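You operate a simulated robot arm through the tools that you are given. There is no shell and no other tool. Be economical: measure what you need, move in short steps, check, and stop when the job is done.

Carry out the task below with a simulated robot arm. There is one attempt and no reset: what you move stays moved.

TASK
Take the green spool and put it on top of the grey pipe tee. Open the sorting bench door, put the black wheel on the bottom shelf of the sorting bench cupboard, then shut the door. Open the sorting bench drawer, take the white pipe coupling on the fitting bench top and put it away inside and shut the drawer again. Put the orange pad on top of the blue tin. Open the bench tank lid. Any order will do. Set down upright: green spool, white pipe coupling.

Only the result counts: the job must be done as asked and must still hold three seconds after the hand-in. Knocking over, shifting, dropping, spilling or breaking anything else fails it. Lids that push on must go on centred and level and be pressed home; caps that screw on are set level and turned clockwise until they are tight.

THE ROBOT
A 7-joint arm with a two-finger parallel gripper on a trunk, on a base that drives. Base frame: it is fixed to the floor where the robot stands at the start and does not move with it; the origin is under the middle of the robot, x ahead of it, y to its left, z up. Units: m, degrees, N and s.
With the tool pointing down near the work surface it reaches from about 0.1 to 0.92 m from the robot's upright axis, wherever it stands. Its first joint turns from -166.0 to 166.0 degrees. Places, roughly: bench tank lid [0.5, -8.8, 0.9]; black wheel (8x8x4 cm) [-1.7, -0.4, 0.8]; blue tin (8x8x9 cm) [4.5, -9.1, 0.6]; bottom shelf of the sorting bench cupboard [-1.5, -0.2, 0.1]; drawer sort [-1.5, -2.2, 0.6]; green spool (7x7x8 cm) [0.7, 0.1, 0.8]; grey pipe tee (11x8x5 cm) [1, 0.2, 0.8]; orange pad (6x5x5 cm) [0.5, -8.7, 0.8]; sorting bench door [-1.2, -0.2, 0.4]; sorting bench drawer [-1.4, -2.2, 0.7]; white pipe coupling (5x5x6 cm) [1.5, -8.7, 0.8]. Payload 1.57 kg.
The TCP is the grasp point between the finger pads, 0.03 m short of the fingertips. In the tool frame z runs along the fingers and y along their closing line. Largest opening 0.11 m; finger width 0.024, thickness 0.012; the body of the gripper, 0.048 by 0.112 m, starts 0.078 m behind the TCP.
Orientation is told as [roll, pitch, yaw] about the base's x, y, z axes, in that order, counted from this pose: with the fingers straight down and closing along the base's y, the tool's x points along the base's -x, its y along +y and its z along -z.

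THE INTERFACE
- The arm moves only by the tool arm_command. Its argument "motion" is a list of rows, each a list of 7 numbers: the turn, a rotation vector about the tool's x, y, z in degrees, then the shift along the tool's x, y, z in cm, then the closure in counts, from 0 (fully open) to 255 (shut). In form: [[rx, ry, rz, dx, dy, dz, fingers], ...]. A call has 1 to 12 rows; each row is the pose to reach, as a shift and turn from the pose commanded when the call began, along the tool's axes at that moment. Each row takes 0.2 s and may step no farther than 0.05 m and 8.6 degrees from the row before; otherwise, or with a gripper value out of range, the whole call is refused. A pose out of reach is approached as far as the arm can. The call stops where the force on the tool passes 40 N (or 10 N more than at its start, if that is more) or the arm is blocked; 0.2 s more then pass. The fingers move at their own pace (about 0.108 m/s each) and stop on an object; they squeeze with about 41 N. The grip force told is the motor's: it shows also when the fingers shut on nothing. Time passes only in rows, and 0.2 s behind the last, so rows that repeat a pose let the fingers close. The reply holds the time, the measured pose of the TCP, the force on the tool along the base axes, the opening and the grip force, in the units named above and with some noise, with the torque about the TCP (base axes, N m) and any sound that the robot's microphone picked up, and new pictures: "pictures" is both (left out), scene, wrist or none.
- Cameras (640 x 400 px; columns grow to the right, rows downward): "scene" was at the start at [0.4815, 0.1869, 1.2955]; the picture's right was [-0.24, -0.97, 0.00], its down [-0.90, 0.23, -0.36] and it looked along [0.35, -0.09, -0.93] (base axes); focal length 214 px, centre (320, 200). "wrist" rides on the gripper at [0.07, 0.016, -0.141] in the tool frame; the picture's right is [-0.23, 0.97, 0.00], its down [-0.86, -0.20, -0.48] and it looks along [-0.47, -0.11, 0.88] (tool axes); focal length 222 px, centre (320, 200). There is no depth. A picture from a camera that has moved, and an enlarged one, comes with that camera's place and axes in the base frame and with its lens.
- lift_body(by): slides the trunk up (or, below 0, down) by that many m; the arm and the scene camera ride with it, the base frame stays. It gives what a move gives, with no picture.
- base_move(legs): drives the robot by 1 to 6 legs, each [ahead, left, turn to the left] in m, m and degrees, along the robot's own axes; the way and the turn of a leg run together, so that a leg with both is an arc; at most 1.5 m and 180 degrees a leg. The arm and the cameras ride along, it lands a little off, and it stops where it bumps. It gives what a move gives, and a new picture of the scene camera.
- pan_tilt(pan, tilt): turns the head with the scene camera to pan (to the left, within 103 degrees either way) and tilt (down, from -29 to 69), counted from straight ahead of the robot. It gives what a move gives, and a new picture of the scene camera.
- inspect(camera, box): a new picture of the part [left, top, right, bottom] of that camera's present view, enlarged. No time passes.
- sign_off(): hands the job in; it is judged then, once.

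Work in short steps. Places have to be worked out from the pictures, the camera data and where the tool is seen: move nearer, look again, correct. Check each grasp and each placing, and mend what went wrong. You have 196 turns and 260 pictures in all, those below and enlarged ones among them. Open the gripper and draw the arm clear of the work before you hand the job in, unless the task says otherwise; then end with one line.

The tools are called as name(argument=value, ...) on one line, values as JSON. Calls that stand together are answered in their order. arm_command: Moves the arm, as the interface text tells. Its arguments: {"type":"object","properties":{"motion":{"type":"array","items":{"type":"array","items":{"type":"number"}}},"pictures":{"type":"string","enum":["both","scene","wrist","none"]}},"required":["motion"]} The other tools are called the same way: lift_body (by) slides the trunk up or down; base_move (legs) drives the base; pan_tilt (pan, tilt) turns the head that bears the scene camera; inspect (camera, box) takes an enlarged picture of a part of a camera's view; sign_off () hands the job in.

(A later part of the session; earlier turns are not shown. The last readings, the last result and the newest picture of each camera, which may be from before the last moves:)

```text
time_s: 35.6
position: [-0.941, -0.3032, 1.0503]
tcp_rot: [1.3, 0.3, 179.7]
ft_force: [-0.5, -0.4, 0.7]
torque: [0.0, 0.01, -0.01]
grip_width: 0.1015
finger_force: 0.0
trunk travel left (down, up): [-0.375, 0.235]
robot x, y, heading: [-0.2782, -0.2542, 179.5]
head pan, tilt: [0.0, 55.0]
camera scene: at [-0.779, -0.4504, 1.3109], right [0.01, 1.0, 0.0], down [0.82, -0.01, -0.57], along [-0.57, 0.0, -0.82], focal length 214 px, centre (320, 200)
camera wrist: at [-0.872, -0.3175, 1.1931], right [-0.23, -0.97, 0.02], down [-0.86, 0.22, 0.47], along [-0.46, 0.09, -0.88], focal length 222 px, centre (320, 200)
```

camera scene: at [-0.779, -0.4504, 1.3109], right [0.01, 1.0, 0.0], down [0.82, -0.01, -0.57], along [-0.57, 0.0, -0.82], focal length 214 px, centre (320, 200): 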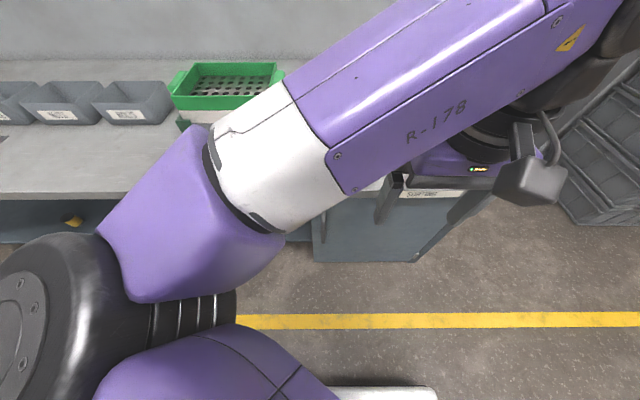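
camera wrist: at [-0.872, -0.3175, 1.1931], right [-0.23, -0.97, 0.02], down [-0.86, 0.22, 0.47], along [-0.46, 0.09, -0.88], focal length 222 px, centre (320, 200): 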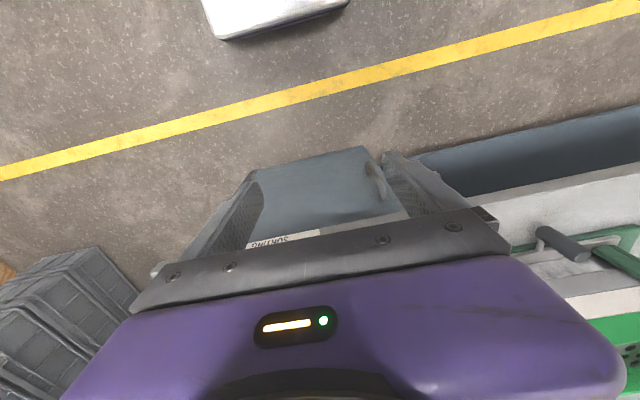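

The wrist camera sees the cupboard door with its handle on the -y side. For horizontal work I want the wrist camera above the hand, so I turn the hand 180° about its axis, in two stages.

arm_command(motion=[[0, 0, 8, 0, 0, 0, 20], [0, 0, 16, 0, 0, 0, 20], [0, 0, 24, 0, 0, 0, 20], [0, 0, 32, 0, 0, 0, 20], [0, 0, 40, 0, 0, 0, 20], [0, 0, 48, 0, 0, 0, 20], [0, 0, 56, 0, 0, 0, 20], [0, 0, 64, 0, 0, 0, 20], [0, 0, 72, 0, 0, 0, 20], [0, 0, 80, 0, 0, 0, 20], [0, 0, 85, 0, 0, 0, 20], [0, 0, 90, 0, 0, 0, 20]], pictures="none")

arm_command(motion=[[0, 0, 8, 0, 0, 0, 20], [0, 0, 16, 0, 0, 0, 20], [0, 0, 24, 0, 0, 0, 20], [0, 0, 32, 0, 0, 0, 20], [0, 0, 40, 0, 0, 0, 20], [0, 0, 48, 0, 0, 0, 20], [0, 0, 56, 0, 0, 0, 20], [0, 0, 64, 0, 0, 0, 20], [0, 0, 72, 0, 0, 0, 20], [0, 0, 80, 0, 0, 0, 20], [0, 0, 85, 0, 0, 0, 20], [0, 0, 90, 0, 0, 0, 20]], pictures="both")

```text
time_s: 38.2
position: [-0.9395, -0.3064, 1.049]
tcp_rot: [-0.4, 1.3, 89.6]
ft_force: [-0.5, -0.2, -0.1]
torque: [-0.01, 0.04, 0.0]
grip_width: 0.1014
finger_force: 0.1
trunk travel left (down, up): [-0.375, 0.235]
robot x, y, heading: [-0.2783, -0.2554, 179.7]
head pan, tilt: [0.0, 55.0]
```

```text
time_s: 40.8
position: [-0.9392, -0.3055, 1.0504]
tcp_rot: [-1.2, -0.4, -0.4]
ft_force: [-0.1, 1.0, 0.1]
torque: [0.02, 0.02, 0.01]
grip_width: 0.1017
finger_force: 0.1
trunk travel left (down, up): [-0.375, 0.235]
robot x, y, heading: [-0.2771, -0.2539, 179.7]
head pan, tilt: [0.0, 55.0]
camera scene: at [-0.779, -0.4504, 1.3109], right [0.01, 1.0, 0.0], down [0.82, -0.01, -0.57], along [-0.57, 0.0, -0.82], focal length 214 px, centre (320, 200)
camera wrist: at [-1.0097, -0.2861, 1.1916], right [0.23, 0.97, -0.02], down [0.85, -0.19, 0.49], along [0.47, -0.13, -0.87], focal length 222 px, centre (320, 200)
```

scene: 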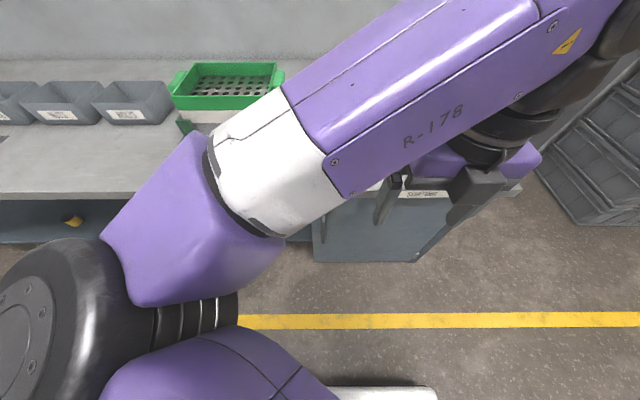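
wrist: 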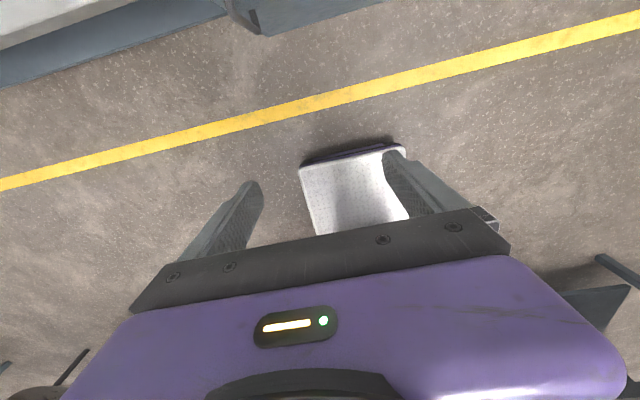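

The flip worked. Next I pitch the hand up to point horizontally at the bench, with the camera on top.

arm_command(motion=[[0, 8, 0, 0, 0, 0, 20], [0, 16, 0, 0, 0, 0, 20], [0, 24, 0, 0, 0, 0, 20], [0, 32, 0, 0, 0, 0, 20], [0, 40, 0, 0, 0, 0, 20], [0, 48, 0, 0, 0, 0, 20], [0, 56, 0, 0, 0, 0, 20], [0, 64, 0, 0, 0, 0, 20], [0, 72, 0, 0, 0, 0, 20], [0, 80, 0, 0, 0, 0, 20], [0, 85, 0, 0, 0, 0, 20], [0, 90, 0, 0, 0, 0, 20]], pictures="both")

```text
time_s: 43.4
position: [-0.9885, -0.3372, 0.9805]
tcp_rot: [-84.2, 88.6, -84.5]
ft_force: [0.1, -0.2, 0.3]
torque: [-0.02, 0.0, -0.02]
grip_width: 0.1013
finger_force: 0.1
out of reach, approached as far as the arm can: row 3, 4, 5, 6, 7, 8, 9, 10, 11, 12
trunk travel left (down, up): [-0.375, 0.235]
robot x, y, heading: [-0.2781, -0.2545, 179.6]
head pan, tilt: [0.0, 55.0]
camera scene: at [-0.7791, -0.4506, 1.3109], right [0.01, 1.0, 0.0], down [0.82, -0.01, -0.57], along [-0.57, 0.0, -0.82], focal length 214 px, centre (320, 200)
camera wrist: at [-0.847, -0.3191, 1.0495], right [0.01, 0.97, -0.25], down [0.48, -0.22, -0.85], along [-0.88, -0.12, -0.47], focal length 222 px, centre (320, 200)
```

scene: 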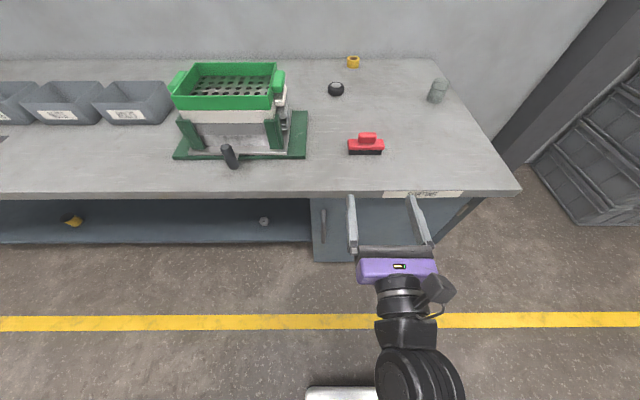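
wrist: 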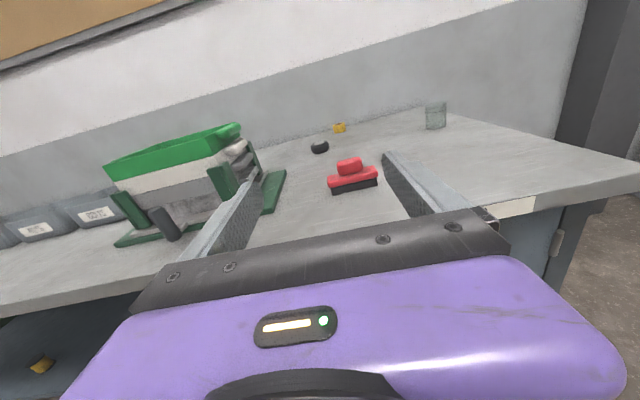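

The hand now points level at the bench, and the camera has a clear view. I zoom on the door and handle.

inspect(camera="scene", box=[290, 170, 530, 280])

```text
2.67 times, centred on (410, 225) of scene
camera zoom: at [-0.7791, -0.4506, 1.3109], right [0.01, 1.0, 0.0], down [0.82, -0.01, -0.57], along [-0.57, 0.0, -0.82], focal length 572 px, centre (80, 133)
```

zoom: 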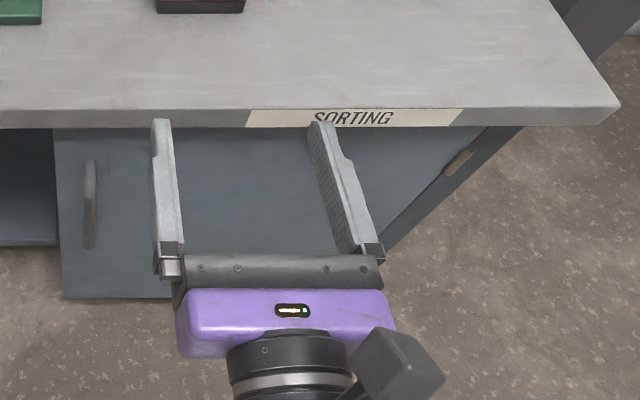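

Door plane is x about -1.2, spanning y -0.485 to 0.077 with the hinge on the +y side. The vertical handle bar is at about (-1.165, -0.438), centre z about 0.57. I lower the trunk to bring the hand to handle height.

lift_body(by=-0.36)

arm_command(motion=[[0, 0, 0, -1, -3, 0, 20], [0, 0, 0, -2, -6, 0, 20], [0, 0, 0, -3, -10, 0, 20], [0, 0, 0, -3, -10, 0, 20]])

```text
time_s: 46.9
position: [-0.9878, -0.3353, 0.6205]
tcp_rot: [-78.7, 88.6, -79.0]
ft_force: [0.8, 0.0, -0.1]
torque: [0.01, -0.01, 0.0]
grip_width: 0.1017
finger_force: 0.1
trunk travel left (down, up): [-0.015, 0.595]
robot x, y, heading: [-0.2765, -0.255, 179.6]
head pan, tilt: [0.0, 55.0]
```

```text
time_s: 47.9
position: [-0.9909, -0.4373, 0.5904]
tcp_rot: [-79.8, 88.7, -80.2]
ft_force: [0.2, 0.6, -1.1]
torque: [0.04, 0.0, -0.03]
grip_width: 0.1016
finger_force: 0.0
trunk travel left (down, up): [-0.015, 0.595]
robot x, y, heading: [-0.2834, -0.2556, 179.7]
head pan, tilt: [0.0, 55.0]
camera scene: at [-0.779, -0.4504, 0.9509], right [0.01, 1.0, 0.0], down [0.82, -0.01, -0.57], along [-0.57, 0.0, -0.82], focal length 214 px, centre (320, 200)
camera wrist: at [-0.8505, -0.4202, 0.6606], right [0.01, 0.97, -0.25], down [0.48, -0.22, -0.85], along [-0.88, -0.11, -0.47], focal length 222 px, centre (320, 200)
```

scene: 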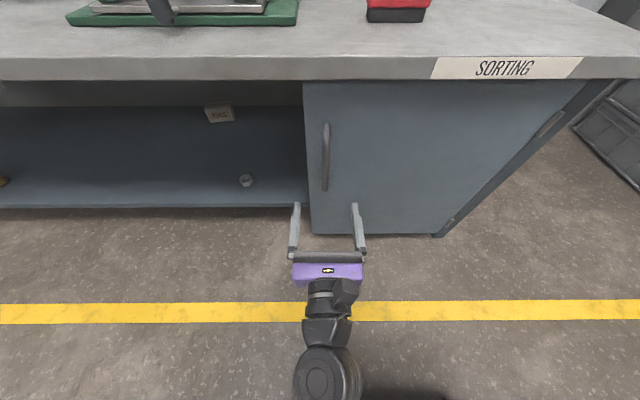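
wrist: 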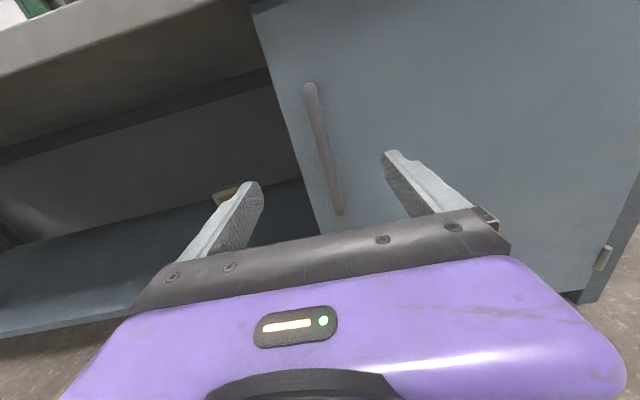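

Triangulation puts the handle bar at about (-1.17, -0.435), z 0.46–0.65. I narrow the fingers and move in to just in front of it.

arm_command(motion=[[0, 0, 0, -1, 0.2, 4, 120], [0, 0, 0, -2, 0.2, 8, 120], [0, 0, 0, -3, 0.2, 11, 120], [0, 0, 0, -3, 0.2, 13, 120], [0, 0, 0, -3, 0.2, 13, 120]])

```text
time_s: 49.1
position: [-1.1168, -0.4343, 0.5611]
tcp_rot: [-78.6, 88.6, -78.9]
ft_force: [1.3, 0.4, -0.5]
torque: [0.02, -0.01, -0.02]
grip_width: 0.0582
finger_force: 0.0
trunk travel left (down, up): [-0.015, 0.595]
robot x, y, heading: [-0.2808, -0.2541, 179.6]
head pan, tilt: [0.0, 55.0]
camera scene: at [-0.779, -0.4503, 0.9509], right [0.01, 1.0, 0.0], down [0.82, -0.01, -0.57], along [-0.57, 0.0, -0.82], focal length 214 px, centre (320, 200)
camera wrist: at [-0.9764, -0.4173, 0.631], right [0.01, 0.97, -0.25], down [0.48, -0.22, -0.85], along [-0.88, -0.11, -0.47], focal length 222 px, centre (320, 200)
```

scene: 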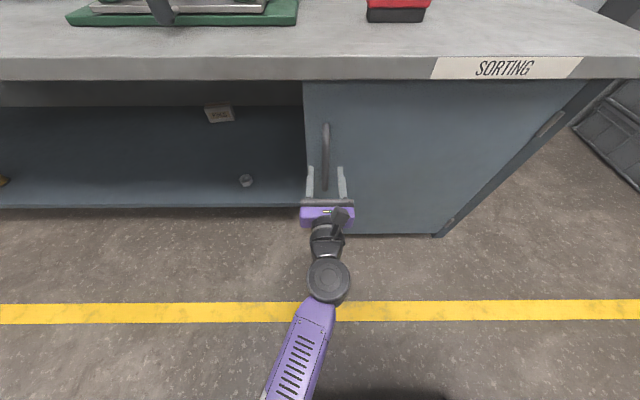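
wrist: 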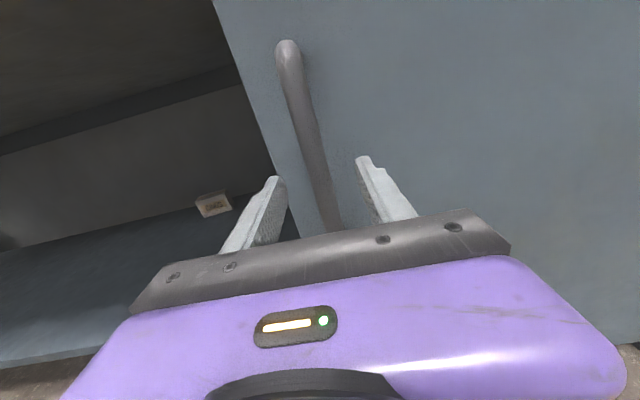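

The bar is between the fingers. I go forward another 4 cm, then close.

arm_command(motion=[[0, 0, 0, 0, 0, 2, 120], [0, 0, 0, 0, 0, 3.5, 120], [0, 0, 0, 0, 0, 3.5, 200], [0, 0, 0, 0, 0, 3.5, 255], [0, 0, 0, 0, 0, 3.5, 255]], pictures="wrist")

```text
time_s: 50.3
position: [-1.1523, -0.4342, 0.5612]
tcp_rot: [-77.7, 88.8, -78.0]
ft_force: [-0.4, -1.8, 0.1]
torque: [0.86, 0.05, 0.02]
grip_width: 0.0184
finger_force: 32.6
trunk travel left (down, up): [-0.015, 0.595]
robot x, y, heading: [-0.2791, -0.2555, 179.7]
head pan, tilt: [0.0, 55.0]
camera wrist: at [-1.011, -0.4172, 0.6318], right [0.01, 0.97, -0.25], down [0.48, -0.22, -0.85], along [-0.88, -0.11, -0.47], focal length 222 px, centre (320, 200)
```

wrist: 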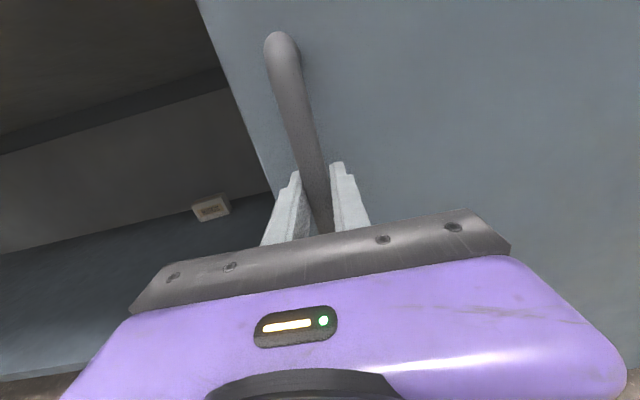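

The bar is gripped (18 mm). I pull along the door's arc about the hinge near (-1.2, 0.077), turning the hand with it, up to 20° first.

arm_command(motion=[[2.5, 0, 0, 0, 0.25, -2.2, 255], [5, 0, 0, 0, 0.61, -4.44, 255], [7.5, 0, 0, 0, 1.1, -6.6, 255], [10, 0, 0, 0, 1.61, -8.8, 255], [12.5, 0, 0, 0, 2.25, -10.9, 255], [15, 0, 0, 0, 2.98, -13.06, 255], [17.5, 0, 0, 0, 3.8, -15.1, 255], [20, 0, 0, 0, 4.72, -17.19, 255], [20, 0, 0, 0, 4.72, -17.19, 255]])

```text
time_s: 52.3
position: [-0.9809, -0.3885, 0.563]
tcp_rot: [-101.1, 88.7, -81.4]
ft_force: [5.0, -10.6, 4.1]
torque: [0.47, 0.74, -0.05]
grip_width: 0.018
finger_force: 33.0
trunk travel left (down, up): [-0.015, 0.595]
robot x, y, heading: [-0.2822, -0.2521, 179.7]
head pan, tilt: [0.0, 55.0]
camera scene: at [-0.7788, -0.4506, 0.951], right [0.01, 1.0, 0.0], down [0.82, -0.01, -0.57], along [-0.57, 0.0, -0.82], focal length 214 px, centre (320, 200)
camera wrist: at [-0.8537, -0.3238, 0.6307], right [-0.33, 0.91, -0.25], down [0.52, -0.05, -0.85], along [-0.79, -0.41, -0.46], focal length 222 px, centre (320, 200)
```

scene: 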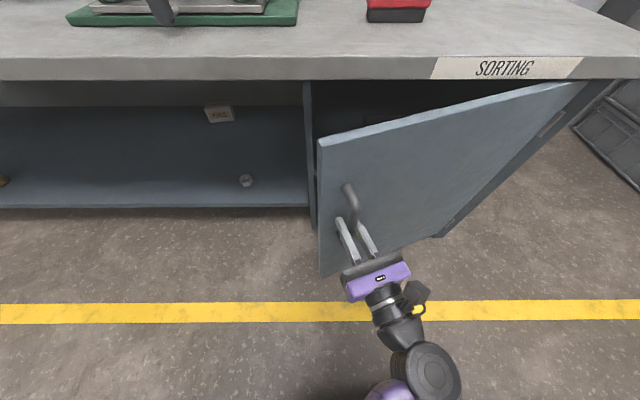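
wrist: 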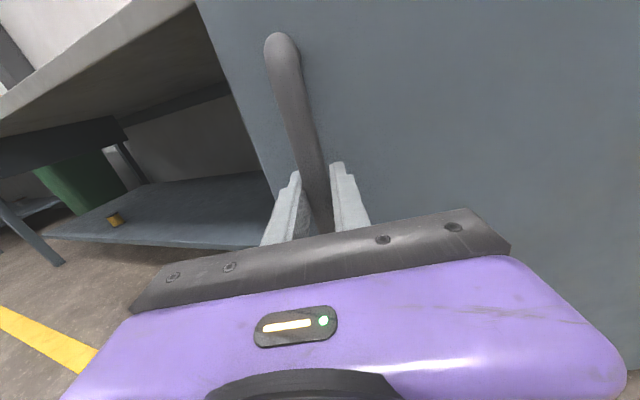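

The door follows well. The arc looks the same in the hand's own frame, so I repeat it to reach about 40°, easing 10 N of side pull.

arm_command(motion=[[2.5, 0, 0, 0, 0.15, -2.2, 255], [5, 0, 0, 0, 0.45, -4.44, 255], [7.5, 0, 0, 0, 0.9, -6.6, 255], [10, 0, 0, 0, 1.4, -8.8, 255], [12.5, 0, 0, 0, 2.05, -10.9, 255], [15, 0, 0, 0, 2.78, -13.06, 255], [17.5, 0, 0, 0, 3.6, -15.1, 255], [20, 0, 0, 0, 4.5, -17.19, 255], [20, 0, 0, 0, 4.5, -17.19, 255]])

```text
time_s: 52.7
position: [-0.9643, -0.3806, 0.5663]
tcp_rot: [-63.4, 88.3, -40.4]
ft_force: [0.8, -1.0, -8.0]
torque: [0.57, 1.08, 0.04]
grip_width: 0.0184
finger_force: 32.9
out of reach, approached as far as the arm can: row 1, 2
trunk travel left (down, up): [-0.015, 0.595]
robot x, y, heading: [-0.2807, -0.2545, 179.6]
head pan, tilt: [0.0, 55.0]
stopped in row 2: the force on the tool passed its limit at 58 N (the readings are from after the stop); the commanded pose is now the measured one
camera scene: at [-0.779, -0.4505, 0.9508], right [0.01, 1.0, 0.0], down [0.82, -0.01, -0.57], along [-0.57, 0.0, -0.82], focal length 214 px, centre (320, 200)
camera wrist: at [-0.8424, -0.309, 0.6371], right [-0.37, 0.89, -0.25], down [0.54, -0.01, -0.84], along [-0.76, -0.45, -0.47], focal length 222 px, centre (320, 200)
```

scene: 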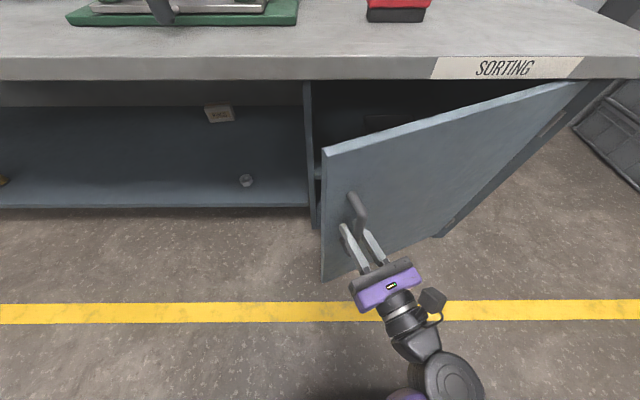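
wrist: 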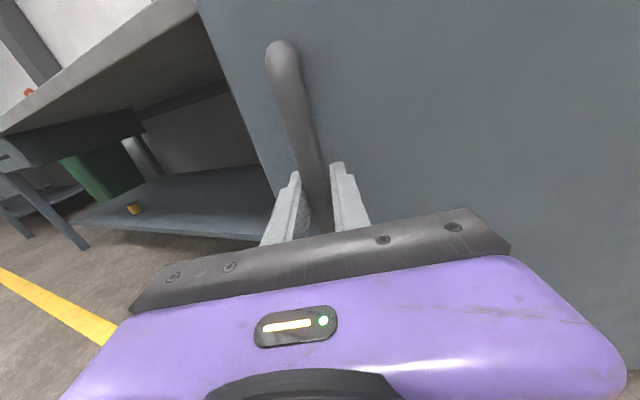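

The arm can't fold further, so I release the handle, back the base off along the fingers, and will then push the door wide from its inner side.

arm_command(motion=[[0, 0, 0, 0, 0, 0, 120], [0, 0, 0, 0, 0, 0, 100], [0, 0, 0, 0, 0, 0, 100]], pictures="none")

base_move(legs=[[-0.12, -0.06, 0], [0, 0.5, 0]])

```text
time_s: 53.5
position: [-0.9644, -0.3811, 0.5679]
tcp_rot: [-68.2, 88.2, -45.4]
ft_force: [-0.5, 0.2, 0.8]
torque: [0.01, 0.0, -0.05]
grip_width: 0.0671
finger_force: 0.0
trunk travel left (down, up): [-0.015, 0.595]
robot x, y, heading: [-0.2747, -0.2467, 179.6]
head pan, tilt: [0.0, 55.0]
```

```text
time_s: 57.4
position: [-0.8445, -0.8256, 0.5675]
tcp_rot: [-68.0, 88.2, -45.0]
ft_force: [0.1, 0.1, 0.3]
torque: [0.0, -0.02, -0.03]
grip_width: 0.0668
finger_force: 0.1
trunk travel left (down, up): [-0.015, 0.595]
robot x, y, heading: [-0.16, -0.6988, 179.5]
head pan, tilt: [0.0, 55.0]
camera scene: at [-0.658, -0.8963, 0.9509], right [0.0, 1.0, 0.0], down [0.82, 0.0, -0.57], along [-0.57, 0.0, -0.82], focal length 214 px, centre (320, 200)
```

scene: 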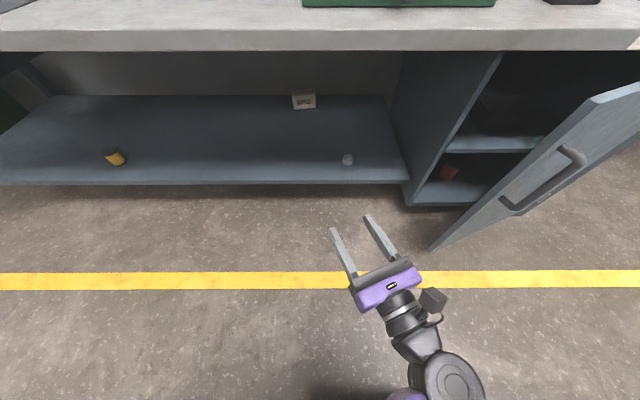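

The cupboard has a middle and a bottom shelf, and an orange-red item stands on the bottom one. I close the fingers, swing the hand to point slightly rightward, and move to just inside the door gap.

arm_command(motion=[[-5, 0, 0, 0, 4, 1, 255], [-11, 0, 0, 0, 8, 2, 255], [-16, 0, 0, 0, 12, 3, 255], [-22, 0, 0, 0, 16, 4, 255], [-27, 0, 0, 0, 20, 5, 255], [-33, 0, 0, 0, 24, 6, 255], [-38, 0, 0, 0, 28, 7.5, 255], [-43, 0, 0, 0, 32, 9, 255], [-43, 0, 0, 0, 32, 9, 255]], pictures="scene")

```text
time_s: 59.4
position: [-1.0528, -0.5684, 0.5556]
tcp_rot: [-25.1, 88.2, -45.1]
ft_force: [0.2, 0.6, -1.0]
torque: [-0.01, -0.03, 0.0]
grip_width: 0.0
finger_force: 20.8
trunk travel left (down, up): [-0.015, 0.595]
robot x, y, heading: [-0.157, -0.7, 179.6]
head pan, tilt: [0.0, 55.0]
camera scene: at [-0.658, -0.8963, 0.9509], right [0.0, 1.0, 0.0], down [0.82, 0.0, -0.57], along [-0.57, 0.0, -0.82], focal length 214 px, centre (320, 200)
```

scene: 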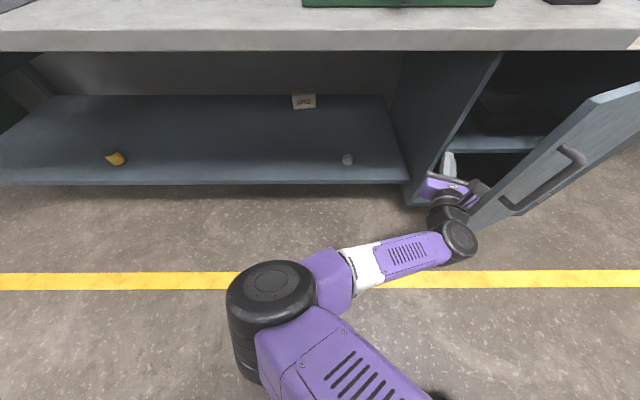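

The hand is in the gap; I sweep along its right side, pushing the door outward.

arm_command(motion=[[0, 0, 0, 0, 3, 0, 255], [0, 0, 0, 0, 6, 0, 255], [0, 0, 0, 0, 9, 0, 255], [0, 0, 0, 0, 12, 0, 255], [0, 0, 0, 0, 15, 0, 255], [0, 0, 0, 0, 18, 0, 255], [0, 0, 0, 0, 21, 0, 255], [0, 0, 0, 0, 24, 0, 255], [0, 0, 0, 0, 27, 0, 255], [0, 0, 0, 0, 30, 0, 255]], pictures="scene")

```text
time_s: 60.5
position: [-1.0138, -0.4589, 0.5543]
tcp_rot: [-27.1, 88.3, -45.9]
ft_force: [1.3, -5.3, 1.6]
torque: [0.1, 0.01, -0.1]
grip_width: 0.0001
finger_force: 21.1
trunk travel left (down, up): [-0.015, 0.595]
robot x, y, heading: [-0.1576, -0.7002, 179.7]
head pan, tilt: [0.0, 55.0]
stopped in row 5: the force on the tool passed its limit at 51 N (the readings are from after the stop); the commanded pose is now the measured one
camera scene: at [-0.6577, -0.8969, 0.951], right [0.0, 1.0, 0.0], down [0.82, 0.0, -0.57], along [-0.57, 0.0, -0.82], focal length 214 px, centre (320, 200)
```

scene: 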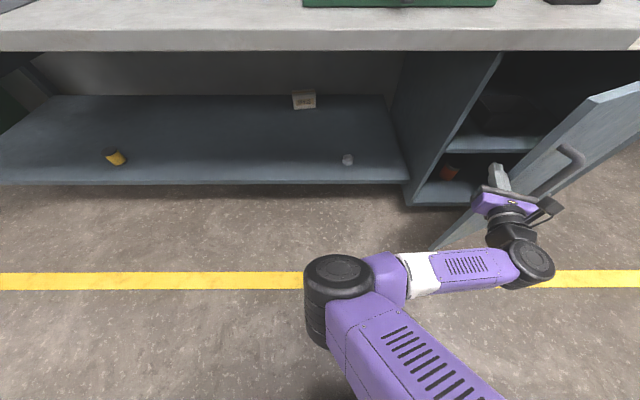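

The hand's body met the door's edge end-on. I back off, turn the fingers to hook behind the door's inner face, and will then pull outward.

arm_command(motion=[[0, 0, 0, 0, -3, 0, 255], [-7, 0, 0, 0, -6.3, -0.5, 255], [-14, 0, 0, 0, -6.3, 1, 255], [-21, 0, 0, 0, -6.3, 2.5, 255], [-28, 0, 0, 0, -6.3, 4, 255], [-35, 0, 0, 0, -6.3, 5.8, 255], [-42, 0, 0, 0, -6.3, 5.8, 255], [-50, 0, 0, 0, -6.3, 5.8, 255], [-50, 0, 0, 0, -3, 7, 255], [-50, 0, 0, 0, 0, 8, 255], [-50, 0, 0, 0, 2.1, 8.8, 255], [-50, 0, 0, 0, 2.1, 8.8, 255]], pictures="both")

```text
time_s: 63.0
position: [-1.0905, -0.409, 0.5513]
tcp_rot: [23.6, 88.2, -45.2]
ft_force: [0.2, -0.1, 0.2]
torque: [0.01, 0.0, -0.03]
grip_width: 0.0
finger_force: 21.4
trunk travel left (down, up): [-0.015, 0.595]
robot x, y, heading: [-0.1566, -0.701, 179.9]
head pan, tilt: [0.0, 55.0]
camera scene: at [-0.6579, -0.8966, 0.9509], right [0.0, 1.0, 0.0], down [0.82, 0.0, -0.57], along [-0.57, 0.0, -0.82], focal length 214 px, centre (320, 200)
camera wrist: at [-1.0261, -0.5337, 0.6246], right [0.91, 0.35, -0.22], down [0.0, -0.54, -0.84], along [-0.41, 0.77, -0.49], focal length 222 px, centre (320, 200)
```

scene: 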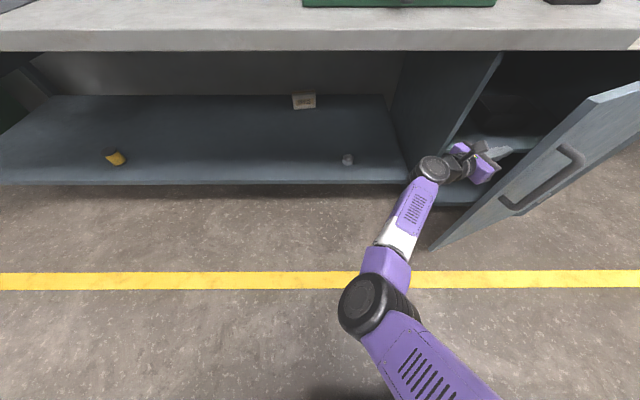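
wrist: 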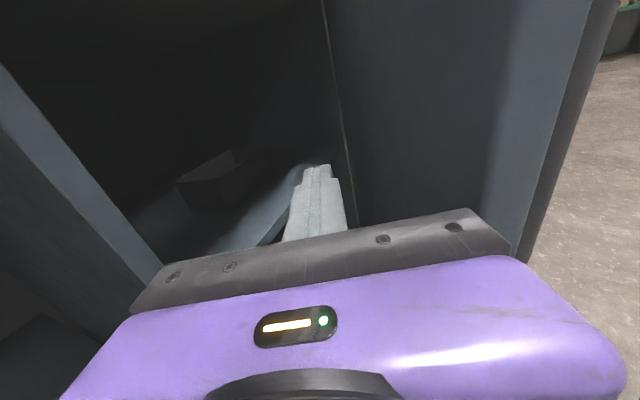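

Fingers are hooked behind the door. I sweep the hand along the hinge arc to swing the door open about 40° more.

arm_command(motion=[[5, 0, 0, 0, 4.32, -0.45, 255], [10, 0, 0, 0, 8.65, -0.5, 255], [15, 0, 0, 0, 12.97, -0.2, 255], [20, 0, 0, 0, 17.25, 0.5, 255], [25, 0, 0, 0, 21.46, 1.5, 255], [30, 0, 0, 0, 25.56, 3, 255], [35, 0, 0, 0, 29.5, 4.7, 255], [40, 0, 0, 0, 33.3, 6.8, 255], [45, 0, 0, 0, 36.9, 9.3, 255], [50, 0, 0, 0, 40.3, 12, 255]], pictures="scene")

```text
time_s: 65.2
position: [-0.9463, -0.3238, 0.5443]
tcp_rot: [-8.0, 89.0, -50.0]
ft_force: [-0.4, 0.0, 0.4]
torque: [-0.05, 0.02, 0.01]
grip_width: 0.0002
finger_force: 21.0
out of reach, approached as far as the arm can: row 5, 6, 7, 8, 9, 10
trunk travel left (down, up): [-0.015, 0.595]
robot x, y, heading: [-0.1609, -0.7033, 179.5]
head pan, tilt: [0.0, 55.0]
camera scene: at [-0.6578, -0.8967, 0.9509], right [0.0, 1.0, 0.0], down [0.82, 0.0, -0.57], along [-0.57, 0.0, -0.82], focal length 214 px, centre (320, 200)
```

scene: 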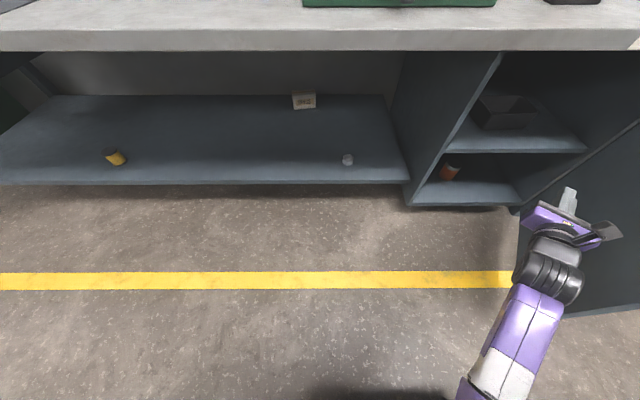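

The cupboard interior is now open to view. I pan right to see how far the door has swung.

pan_tilt(pan=-40, tilt=45)

```text
time_s: 66.3
position: [-0.9461, -0.3233, 0.5446]
tcp_rot: [-7.2, 89.0, -49.2]
ft_force: [0.5, -0.7, 0.0]
torque: [-0.04, 0.0, 0.0]
grip_width: 0.0
finger_force: 21.5
trunk travel left (down, up): [-0.015, 0.595]
robot x, y, heading: [-0.161, -0.6991, 179.8]
head pan, tilt: [-40.0, 45.0]
camera scene: at [-0.6479, -0.8445, 0.9643], right [0.65, 0.76, 0.0], down [0.54, -0.46, -0.71], along [-0.54, 0.46, -0.71], focal length 214 px, centre (320, 200)
```

scene: 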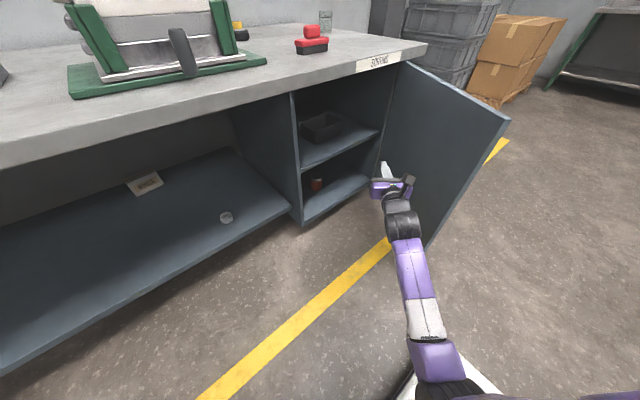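

The door is at about 63°, which is enough room when working from the left. I bring the hand back to straight ahead and away from the door, then raise the trunk for the wheel.

arm_command(motion=[[6, 0, 0, 0, -2.3, -3.3, 255], [12, 0, 0, 0, -4.6, -6.6, 255], [18, 0, 0, 0, -6.9, -10, 255], [24, 0, 0, 0, -9.2, -13.3, 255], [30, 0, 0, 0, -11.5, -16.7, 255], [36, 0, 0, 0, -13.8, -20, 200], [42, 0, 0, 0, -16.2, -23.4, 100], [42, 0, 0, 0, -16.2, -23.4, 100]], pictures="none")

lift_body(by=0.45)

pan_tilt(pan=-20, tilt=45)

```text
time_s: 68.1
position: [-0.9664, -0.7213, 0.5688]
tcp_rot: [-43.2, 89.0, -49.5]
ft_force: [0.5, -0.6, -0.8]
torque: [-0.02, 0.01, 0.0]
grip_width: 0.0668
finger_force: 0.1
out of reach, approached as far as the arm can: row 1, 2, 3, 4, 5, 6, 7, 8
trunk travel left (down, up): [-0.015, 0.595]
robot x, y, heading: [-0.1576, -0.696, 179.8]
head pan, tilt: [-40.0, 45.0]
```

```text
refused: 0.45 is not a number from -0.4 to 0.4
```

```text
time_s: 69.0
position: [-0.9663, -0.7207, 0.5681]
tcp_rot: [-43.0, 89.0, -49.5]
ft_force: [0.9, -0.2, 0.0]
torque: [0.02, 0.0, 0.0]
grip_width: 0.0668
finger_force: 0.0
trunk travel left (down, up): [-0.015, 0.595]
robot x, y, heading: [-0.1587, -0.7003, 180.1]
head pan, tilt: [-20.0, 45.0]
camera scene: at [-0.662, -0.8688, 0.9643], right [0.35, 0.94, 0.0], down [0.66, -0.25, -0.71], along [-0.66, 0.25, -0.71], focal length 214 px, centre (320, 200)
```

scene: 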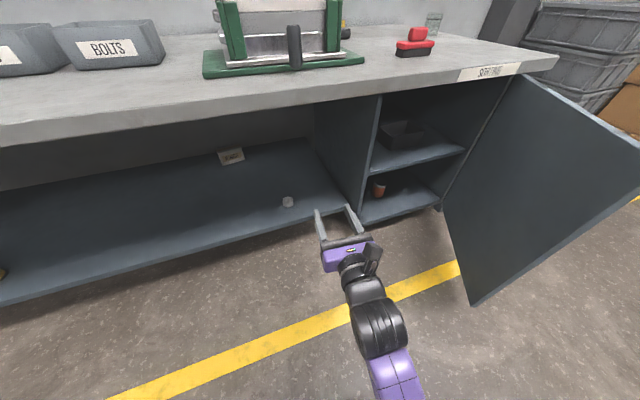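

Interior clear: the bottom shelf holds only an orange-red item. I raise the trunk and look at the bench top.

lift_body(by=0.4)

pan_tilt(pan=-20, tilt=30)

```text
time_s: 72.8
position: [-0.9666, -0.721, 0.9689]
tcp_rot: [-43.2, 89.0, -49.5]
ft_force: [0.4, -0.3, 0.5]
torque: [0.02, -0.04, 0.02]
grip_width: 0.0672
finger_force: 0.0
trunk travel left (down, up): [-0.415, 0.195]
robot x, y, heading: [-0.1597, -0.7013, 180.0]
head pan, tilt: [-20.0, 45.0]
```

```text
time_s: 73.5
position: [-0.9659, -0.7194, 0.9687]
tcp_rot: [-43.3, 89.1, -49.5]
ft_force: [0.4, 0.4, 0.3]
torque: [0.01, 0.0, 0.0]
grip_width: 0.0668
finger_force: 0.1
trunk travel left (down, up): [-0.415, 0.195]
robot x, y, heading: [-0.1594, -0.7024, 179.7]
head pan, tilt: [-20.0, 30.0]
camera scene: at [-0.6706, -0.8657, 1.3869], right [0.35, 0.94, 0.0], down [0.47, -0.17, -0.87], along [-0.81, 0.3, -0.5], focal length 214 px, centre (320, 200)
```

scene: 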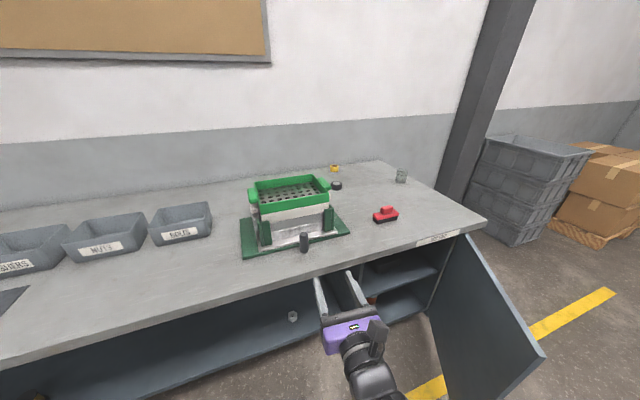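

Wheel at about (-1.72, -0.38). The green fixture (y below -0.45) and the red brush leave a free corridor. I raise the hand another 15 cm to clear the fixture, then drive in.

lift_body(by=0.15)

base_move(legs=[[0, -0.14, 0], [0.45, 0, 0], [0.12, 0, 0]])

```text
time_s: 75.3
position: [-0.9664, -0.7207, 1.1193]
tcp_rot: [-43.1, 89.0, -49.4]
ft_force: [-0.7, -0.6, 0.1]
torque: [-0.01, -0.02, 0.0]
grip_width: 0.067
finger_force: 0.0
trunk travel left (down, up): [-0.565, 0.045]
robot x, y, heading: [-0.1603, -0.7004, 179.9]
head pan, tilt: [-20.0, 30.0]
```

```text
time_s: 79.8
position: [-1.5351, -0.5738, 1.1193]
tcp_rot: [-43.4, 89.0, -50.0]
ft_force: [0.3, 0.1, 0.0]
torque: [0.01, -0.01, 0.03]
grip_width: 0.0671
finger_force: 0.0
trunk travel left (down, up): [-0.565, 0.045]
robot x, y, heading: [-0.7242, -0.5537, 179.4]
head pan, tilt: [-20.0, 30.0]
camera scene: at [-1.2396, -0.7202, 1.537], right [0.35, 0.94, 0.0], down [0.47, -0.17, -0.87], along [-0.81, 0.3, -0.5], focal length 214 px, centre (320, 200)
```

scene: 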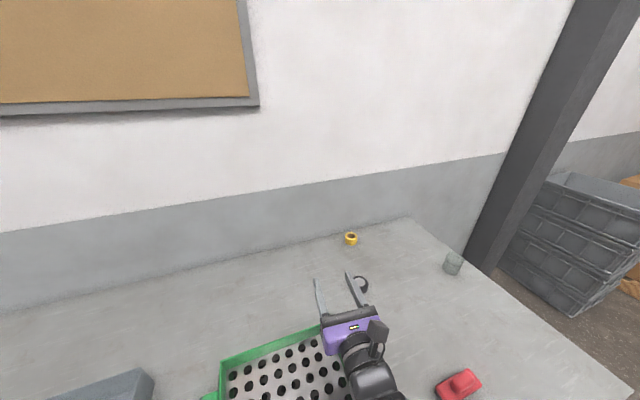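

I bring the hand over the wheel, pitching it about 50° downward.

arm_command(motion=[[0, -4.2, 0, 0, 1.5, 1.4, 60], [0, -8.4, 0, 0, 3, 2.8, 60], [0, -12.6, 0, 0, 4.5, 4.2, 60], [0, -16.8, 0, -1, 6, 5.5, 60], [0, -21, 0, -2, 7.5, 7, 60], [0, -25.2, 0, -3, 9, 8.3, 60], [0, -29.4, 0, -4, 10.5, 9.7, 60], [0, -33.6, 0, -5.5, 12, 11, 60], [0, -37.8, 0, -7, 13.5, 12.5, 60], [0, -42, 0, -8.5, 15, 14, 60], [0, -46, 0, -10, 16.5, 15.3, 60], [0, -50, 0, -12, 17.6, 16.6, 60]])

```text
time_s: 82.4
position: [-1.6294, -0.51, 0.9346]
tcp_rot: [10.6, 44.4, -6.5]
ft_force: [0.6, 0.9, -0.3]
torque: [-0.03, -0.04, 0.01]
grip_width: 0.0842
finger_force: 0.0
out of reach, approached as far as the arm can: row 1, 2, 3, 4, 5, 6, 7, 8, 9, 10, 11, 12
trunk travel left (down, up): [-0.565, 0.045]
robot x, y, heading: [-0.7277, -0.5583, 179.7]
head pan, tilt: [-20.0, 30.0]
camera scene: at [-1.2397, -0.7202, 1.537], right [0.35, 0.94, 0.0], down [0.47, -0.17, -0.87], along [-0.81, 0.3, -0.5], focal length 214 px, centre (320, 200)
camera wrist: at [-1.582, -0.5264, 1.0847], right [0.4, 0.92, -0.03], down [0.88, -0.39, -0.29], along [-0.28, 0.09, -0.96], focal length 222 px, centre (320, 200)
```

scene: 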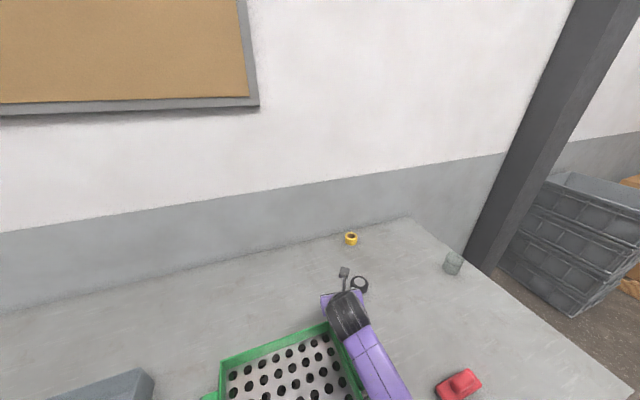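
wrist: 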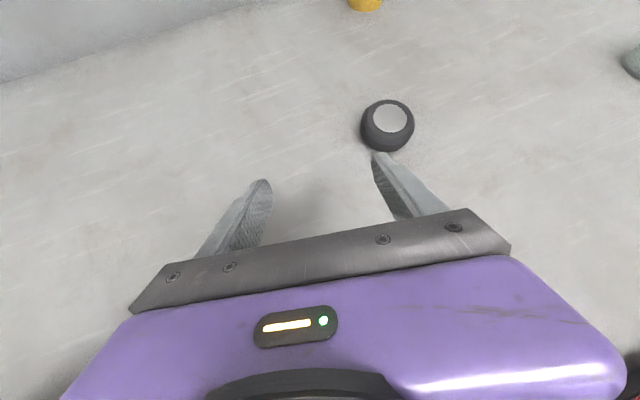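

The wrist view confirms the wheel at (-1.717, -0.378), just past reach. I nudge the base 5 cm ahead and 6 cm right, then shift the hand over it.

base_move(legs=[[0.05, -0.06, 0]])

arm_command(motion=[[0, 0, 0, 0, 2, 0, 40], [0, 0, 0, 0, 5, 0, 20], [0, 0, 0, 0, 7, 0, 20], [0, 0, 0, 0, 7, 0, 20]])

```text
time_s: 83.4
position: [-1.678, -0.4503, 0.935]
tcp_rot: [10.6, 44.5, -6.6]
ft_force: [0.3, 0.1, 0.2]
torque: [0.02, -0.01, 0.01]
grip_width: 0.0845
finger_force: 0.0
trunk travel left (down, up): [-0.565, 0.045]
robot x, y, heading: [-0.7757, -0.4954, 179.7]
head pan, tilt: [-20.0, 30.0]
camera scene: at [-1.289, -0.6599, 1.537], right [0.35, 0.94, 0.0], down [0.47, -0.17, -0.87], along [-0.81, 0.3, -0.5], focal length 214 px, centre (320, 200)
```

scene: 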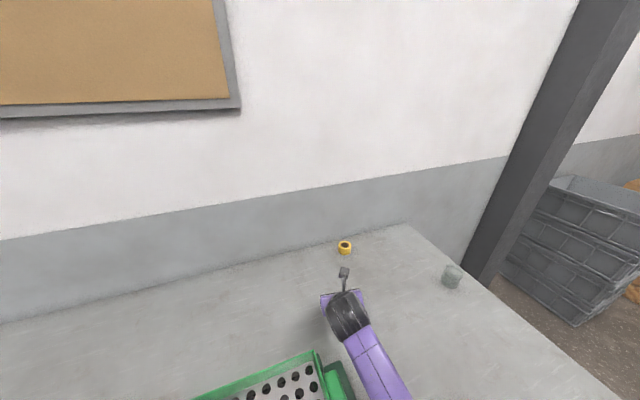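

```text
time_s: 84.4
position: [-1.6546, -0.4073, 0.9365]
tcp_rot: [12.9, 45.2, -6.3]
ft_force: [-0.3, -0.6, 1.0]
torque: [-0.03, -0.02, -0.02]
grip_width: 0.1017
finger_force: 0.1
out of reach, approached as far as the arm can: row 1, 2, 3, 4
trunk travel left (down, up): [-0.565, 0.045]
robot x, y, heading: [-0.7736, -0.4958, 179.7]
head pan, tilt: [-20.0, 30.0]
camera scene: at [-1.2892, -0.6598, 1.5369], right [0.35, 0.94, 0.0], down [0.47, -0.18, -0.87], along [-0.81, 0.3, -0.5], focal length 214 px, centre (320, 200)
camera wrist: at [-1.6076, -0.4287, 1.085], right [0.42, 0.91, -0.01], down [0.86, -0.4, -0.31], along [-0.28, 0.12, -0.95], focal length 222 px, centre (320, 200)
```

scene: 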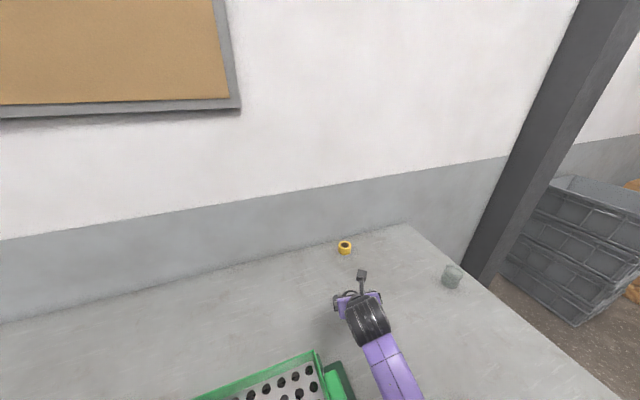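
wrist: 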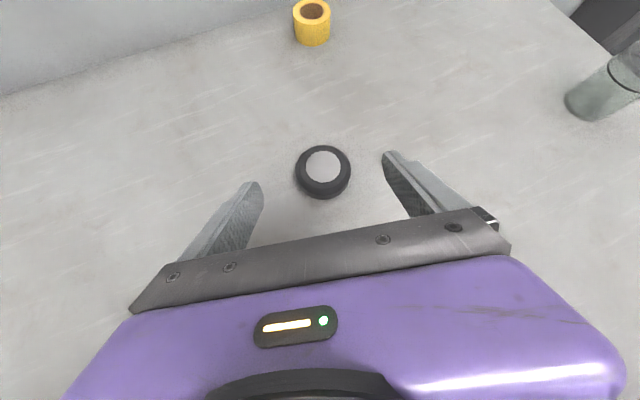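

The wheel is centred between the fingers, and I'm at the arm's limit at this trunk height. I lower the trunk 7 cm, then level the finger line and shift toward the wheel while raising relative to the shoulder.

lift_body(by=-0.07)

arm_command(motion=[[0, 0, 6, 0, 0, 0, 20], [0, 0, 12.4, 0, 0, 0, 20], [0, 0, 12.4, 2, 0.3, 2, 20], [0, 0, 12.4, 4, 0.6, 4.3, 20], [0, 0, 12.4, 4, 0.6, 4.3, 20]])

```text
time_s: 85.5
position: [-1.6562, -0.4086, 0.8661]
tcp_rot: [12.9, 45.0, -6.2]
ft_force: [0.1, 0.2, -0.1]
torque: [-0.02, -0.02, 0.01]
grip_width: 0.1017
finger_force: 0.0
trunk travel left (down, up): [-0.495, 0.115]
robot x, y, heading: [-0.772, -0.4985, 179.5]
head pan, tilt: [-20.0, 30.0]
```

```text
time_s: 86.7
position: [-1.7074, -0.3998, 0.8625]
tcp_rot: [1.3, 47.4, -24.0]
ft_force: [0.6, 1.0, 1.1]
torque: [0.06, -0.03, 0.0]
grip_width: 0.1028
finger_force: 0.7
out of reach, approached as far as the arm can: row 3, 4, 5
trunk travel left (down, up): [-0.495, 0.115]
robot x, y, heading: [-0.779, -0.496, 179.6]
head pan, tilt: [-20.0, 30.0]
camera scene: at [-1.289, -0.6597, 1.467], right [0.35, 0.94, 0.0], down [0.47, -0.18, -0.87], along [-0.81, 0.3, -0.5], focal length 214 px, centre (320, 200)
camera wrist: at [-1.6506, -0.4103, 1.0092], right [0.55, 0.82, -0.15], down [0.76, -0.57, -0.31], along [-0.34, 0.05, -0.94], focal length 222 px, centre (320, 200)
```

scene: 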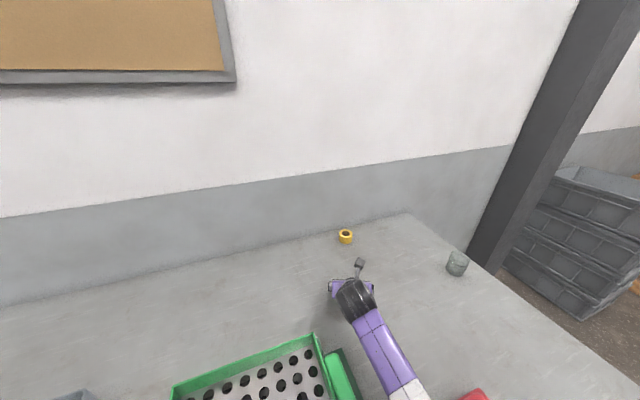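
wrist: 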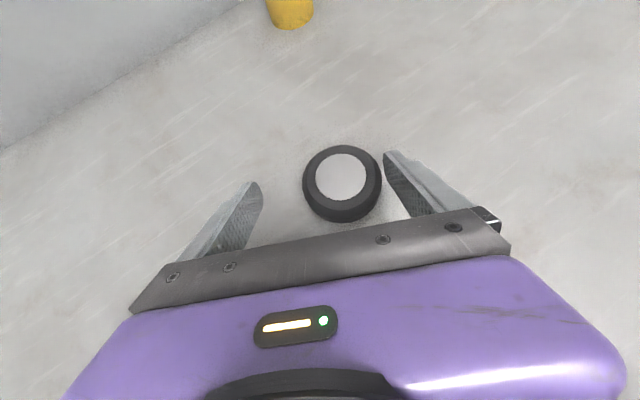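

The wheel sits 1.5 cm toward the right finger. I shift sideways first, then descend.

arm_command(motion=[[0, 0, 0, 0, 0.8, 0, 20], [0, 0, 0, 0, 1.6, 0, 20], [0, 0, 0, 0, 1.6, 0, 20]], pictures="wrist")

```text
time_s: 87.5
position: [-1.6969, -0.3974, 0.8559]
tcp_rot: [1.1, 47.2, -24.0]
ft_force: [-0.2, -0.1, 0.0]
torque: [0.0, 0.02, -0.02]
grip_width: 0.1016
finger_force: 0.1
out of reach, approached as far as the arm can: row 1, 2, 3
trunk travel left (down, up): [-0.495, 0.115]
robot x, y, heading: [-0.7752, -0.4966, 179.6]
head pan, tilt: [-20.0, 30.0]
camera wrist: at [-1.6409, -0.4074, 1.0022], right [0.55, 0.82, -0.15], down [0.76, -0.57, -0.3], along [-0.34, 0.05, -0.94], focal length 222 px, centre (320, 200)
```

wrist: 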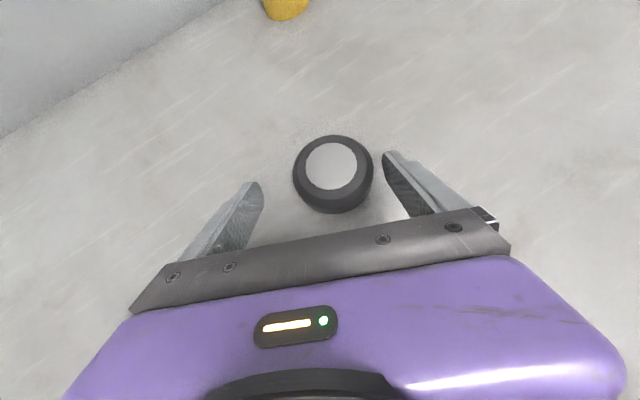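

Arm reach is the limit, so I close the last 2 cm with a small base nudge.

base_move(legs=[[0.022, -0.018, 0]])

arm_command(motion=[[0, 0, 0, 0, 0, 0, 20]], pictures="wrist")

```text
time_s: 88.3
position: [-1.7202, -0.3783, 0.856]
tcp_rot: [1.1, 47.2, -24.0]
ft_force: [-1.1, 0.7, 0.5]
torque: [0.0, -0.02, 0.02]
grip_width: 0.1012
finger_force: 0.1
trunk travel left (down, up): [-0.495, 0.115]
robot x, y, heading: [-0.7971, -0.4731, 179.5]
head pan, tilt: [-20.0, 30.0]
camera scene: at [-1.3112, -0.642, 1.467], right [0.35, 0.94, 0.0], down [0.47, -0.18, -0.87], along [-0.81, 0.3, -0.5], focal length 214 px, centre (320, 200)
```

scene: 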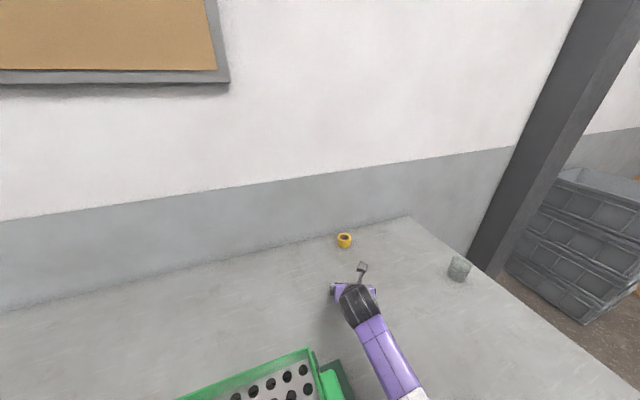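

```text
time_s: 88.8
position: [-1.7212, -0.3795, 0.8546]
tcp_rot: [1.1, 47.2, -23.9]
ft_force: [-0.1, 0.0, 0.7]
torque: [-0.02, 0.02, 0.0]
grip_width: 0.1014
finger_force: 0.0
trunk travel left (down, up): [-0.495, 0.115]
robot x, y, heading: [-0.7924, -0.4782, 179.2]
head pan, tilt: [-20.0, 30.0]
camera wrist: at [-1.663, -0.3896, 1.0023], right [0.55, 0.82, -0.15], down [0.76, -0.57, -0.31], along [-0.34, 0.05, -0.94], focal length 222 px, centre (320, 200)
```

wrist: 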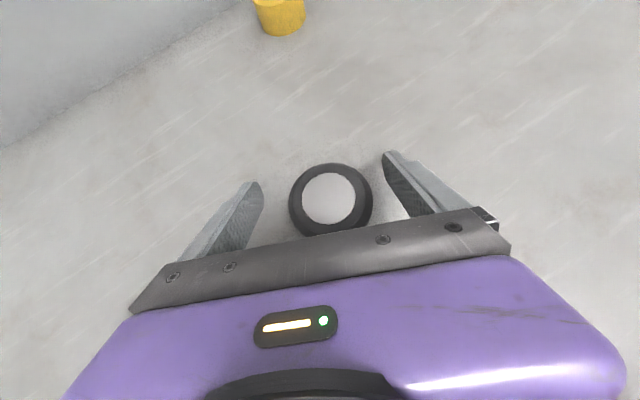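

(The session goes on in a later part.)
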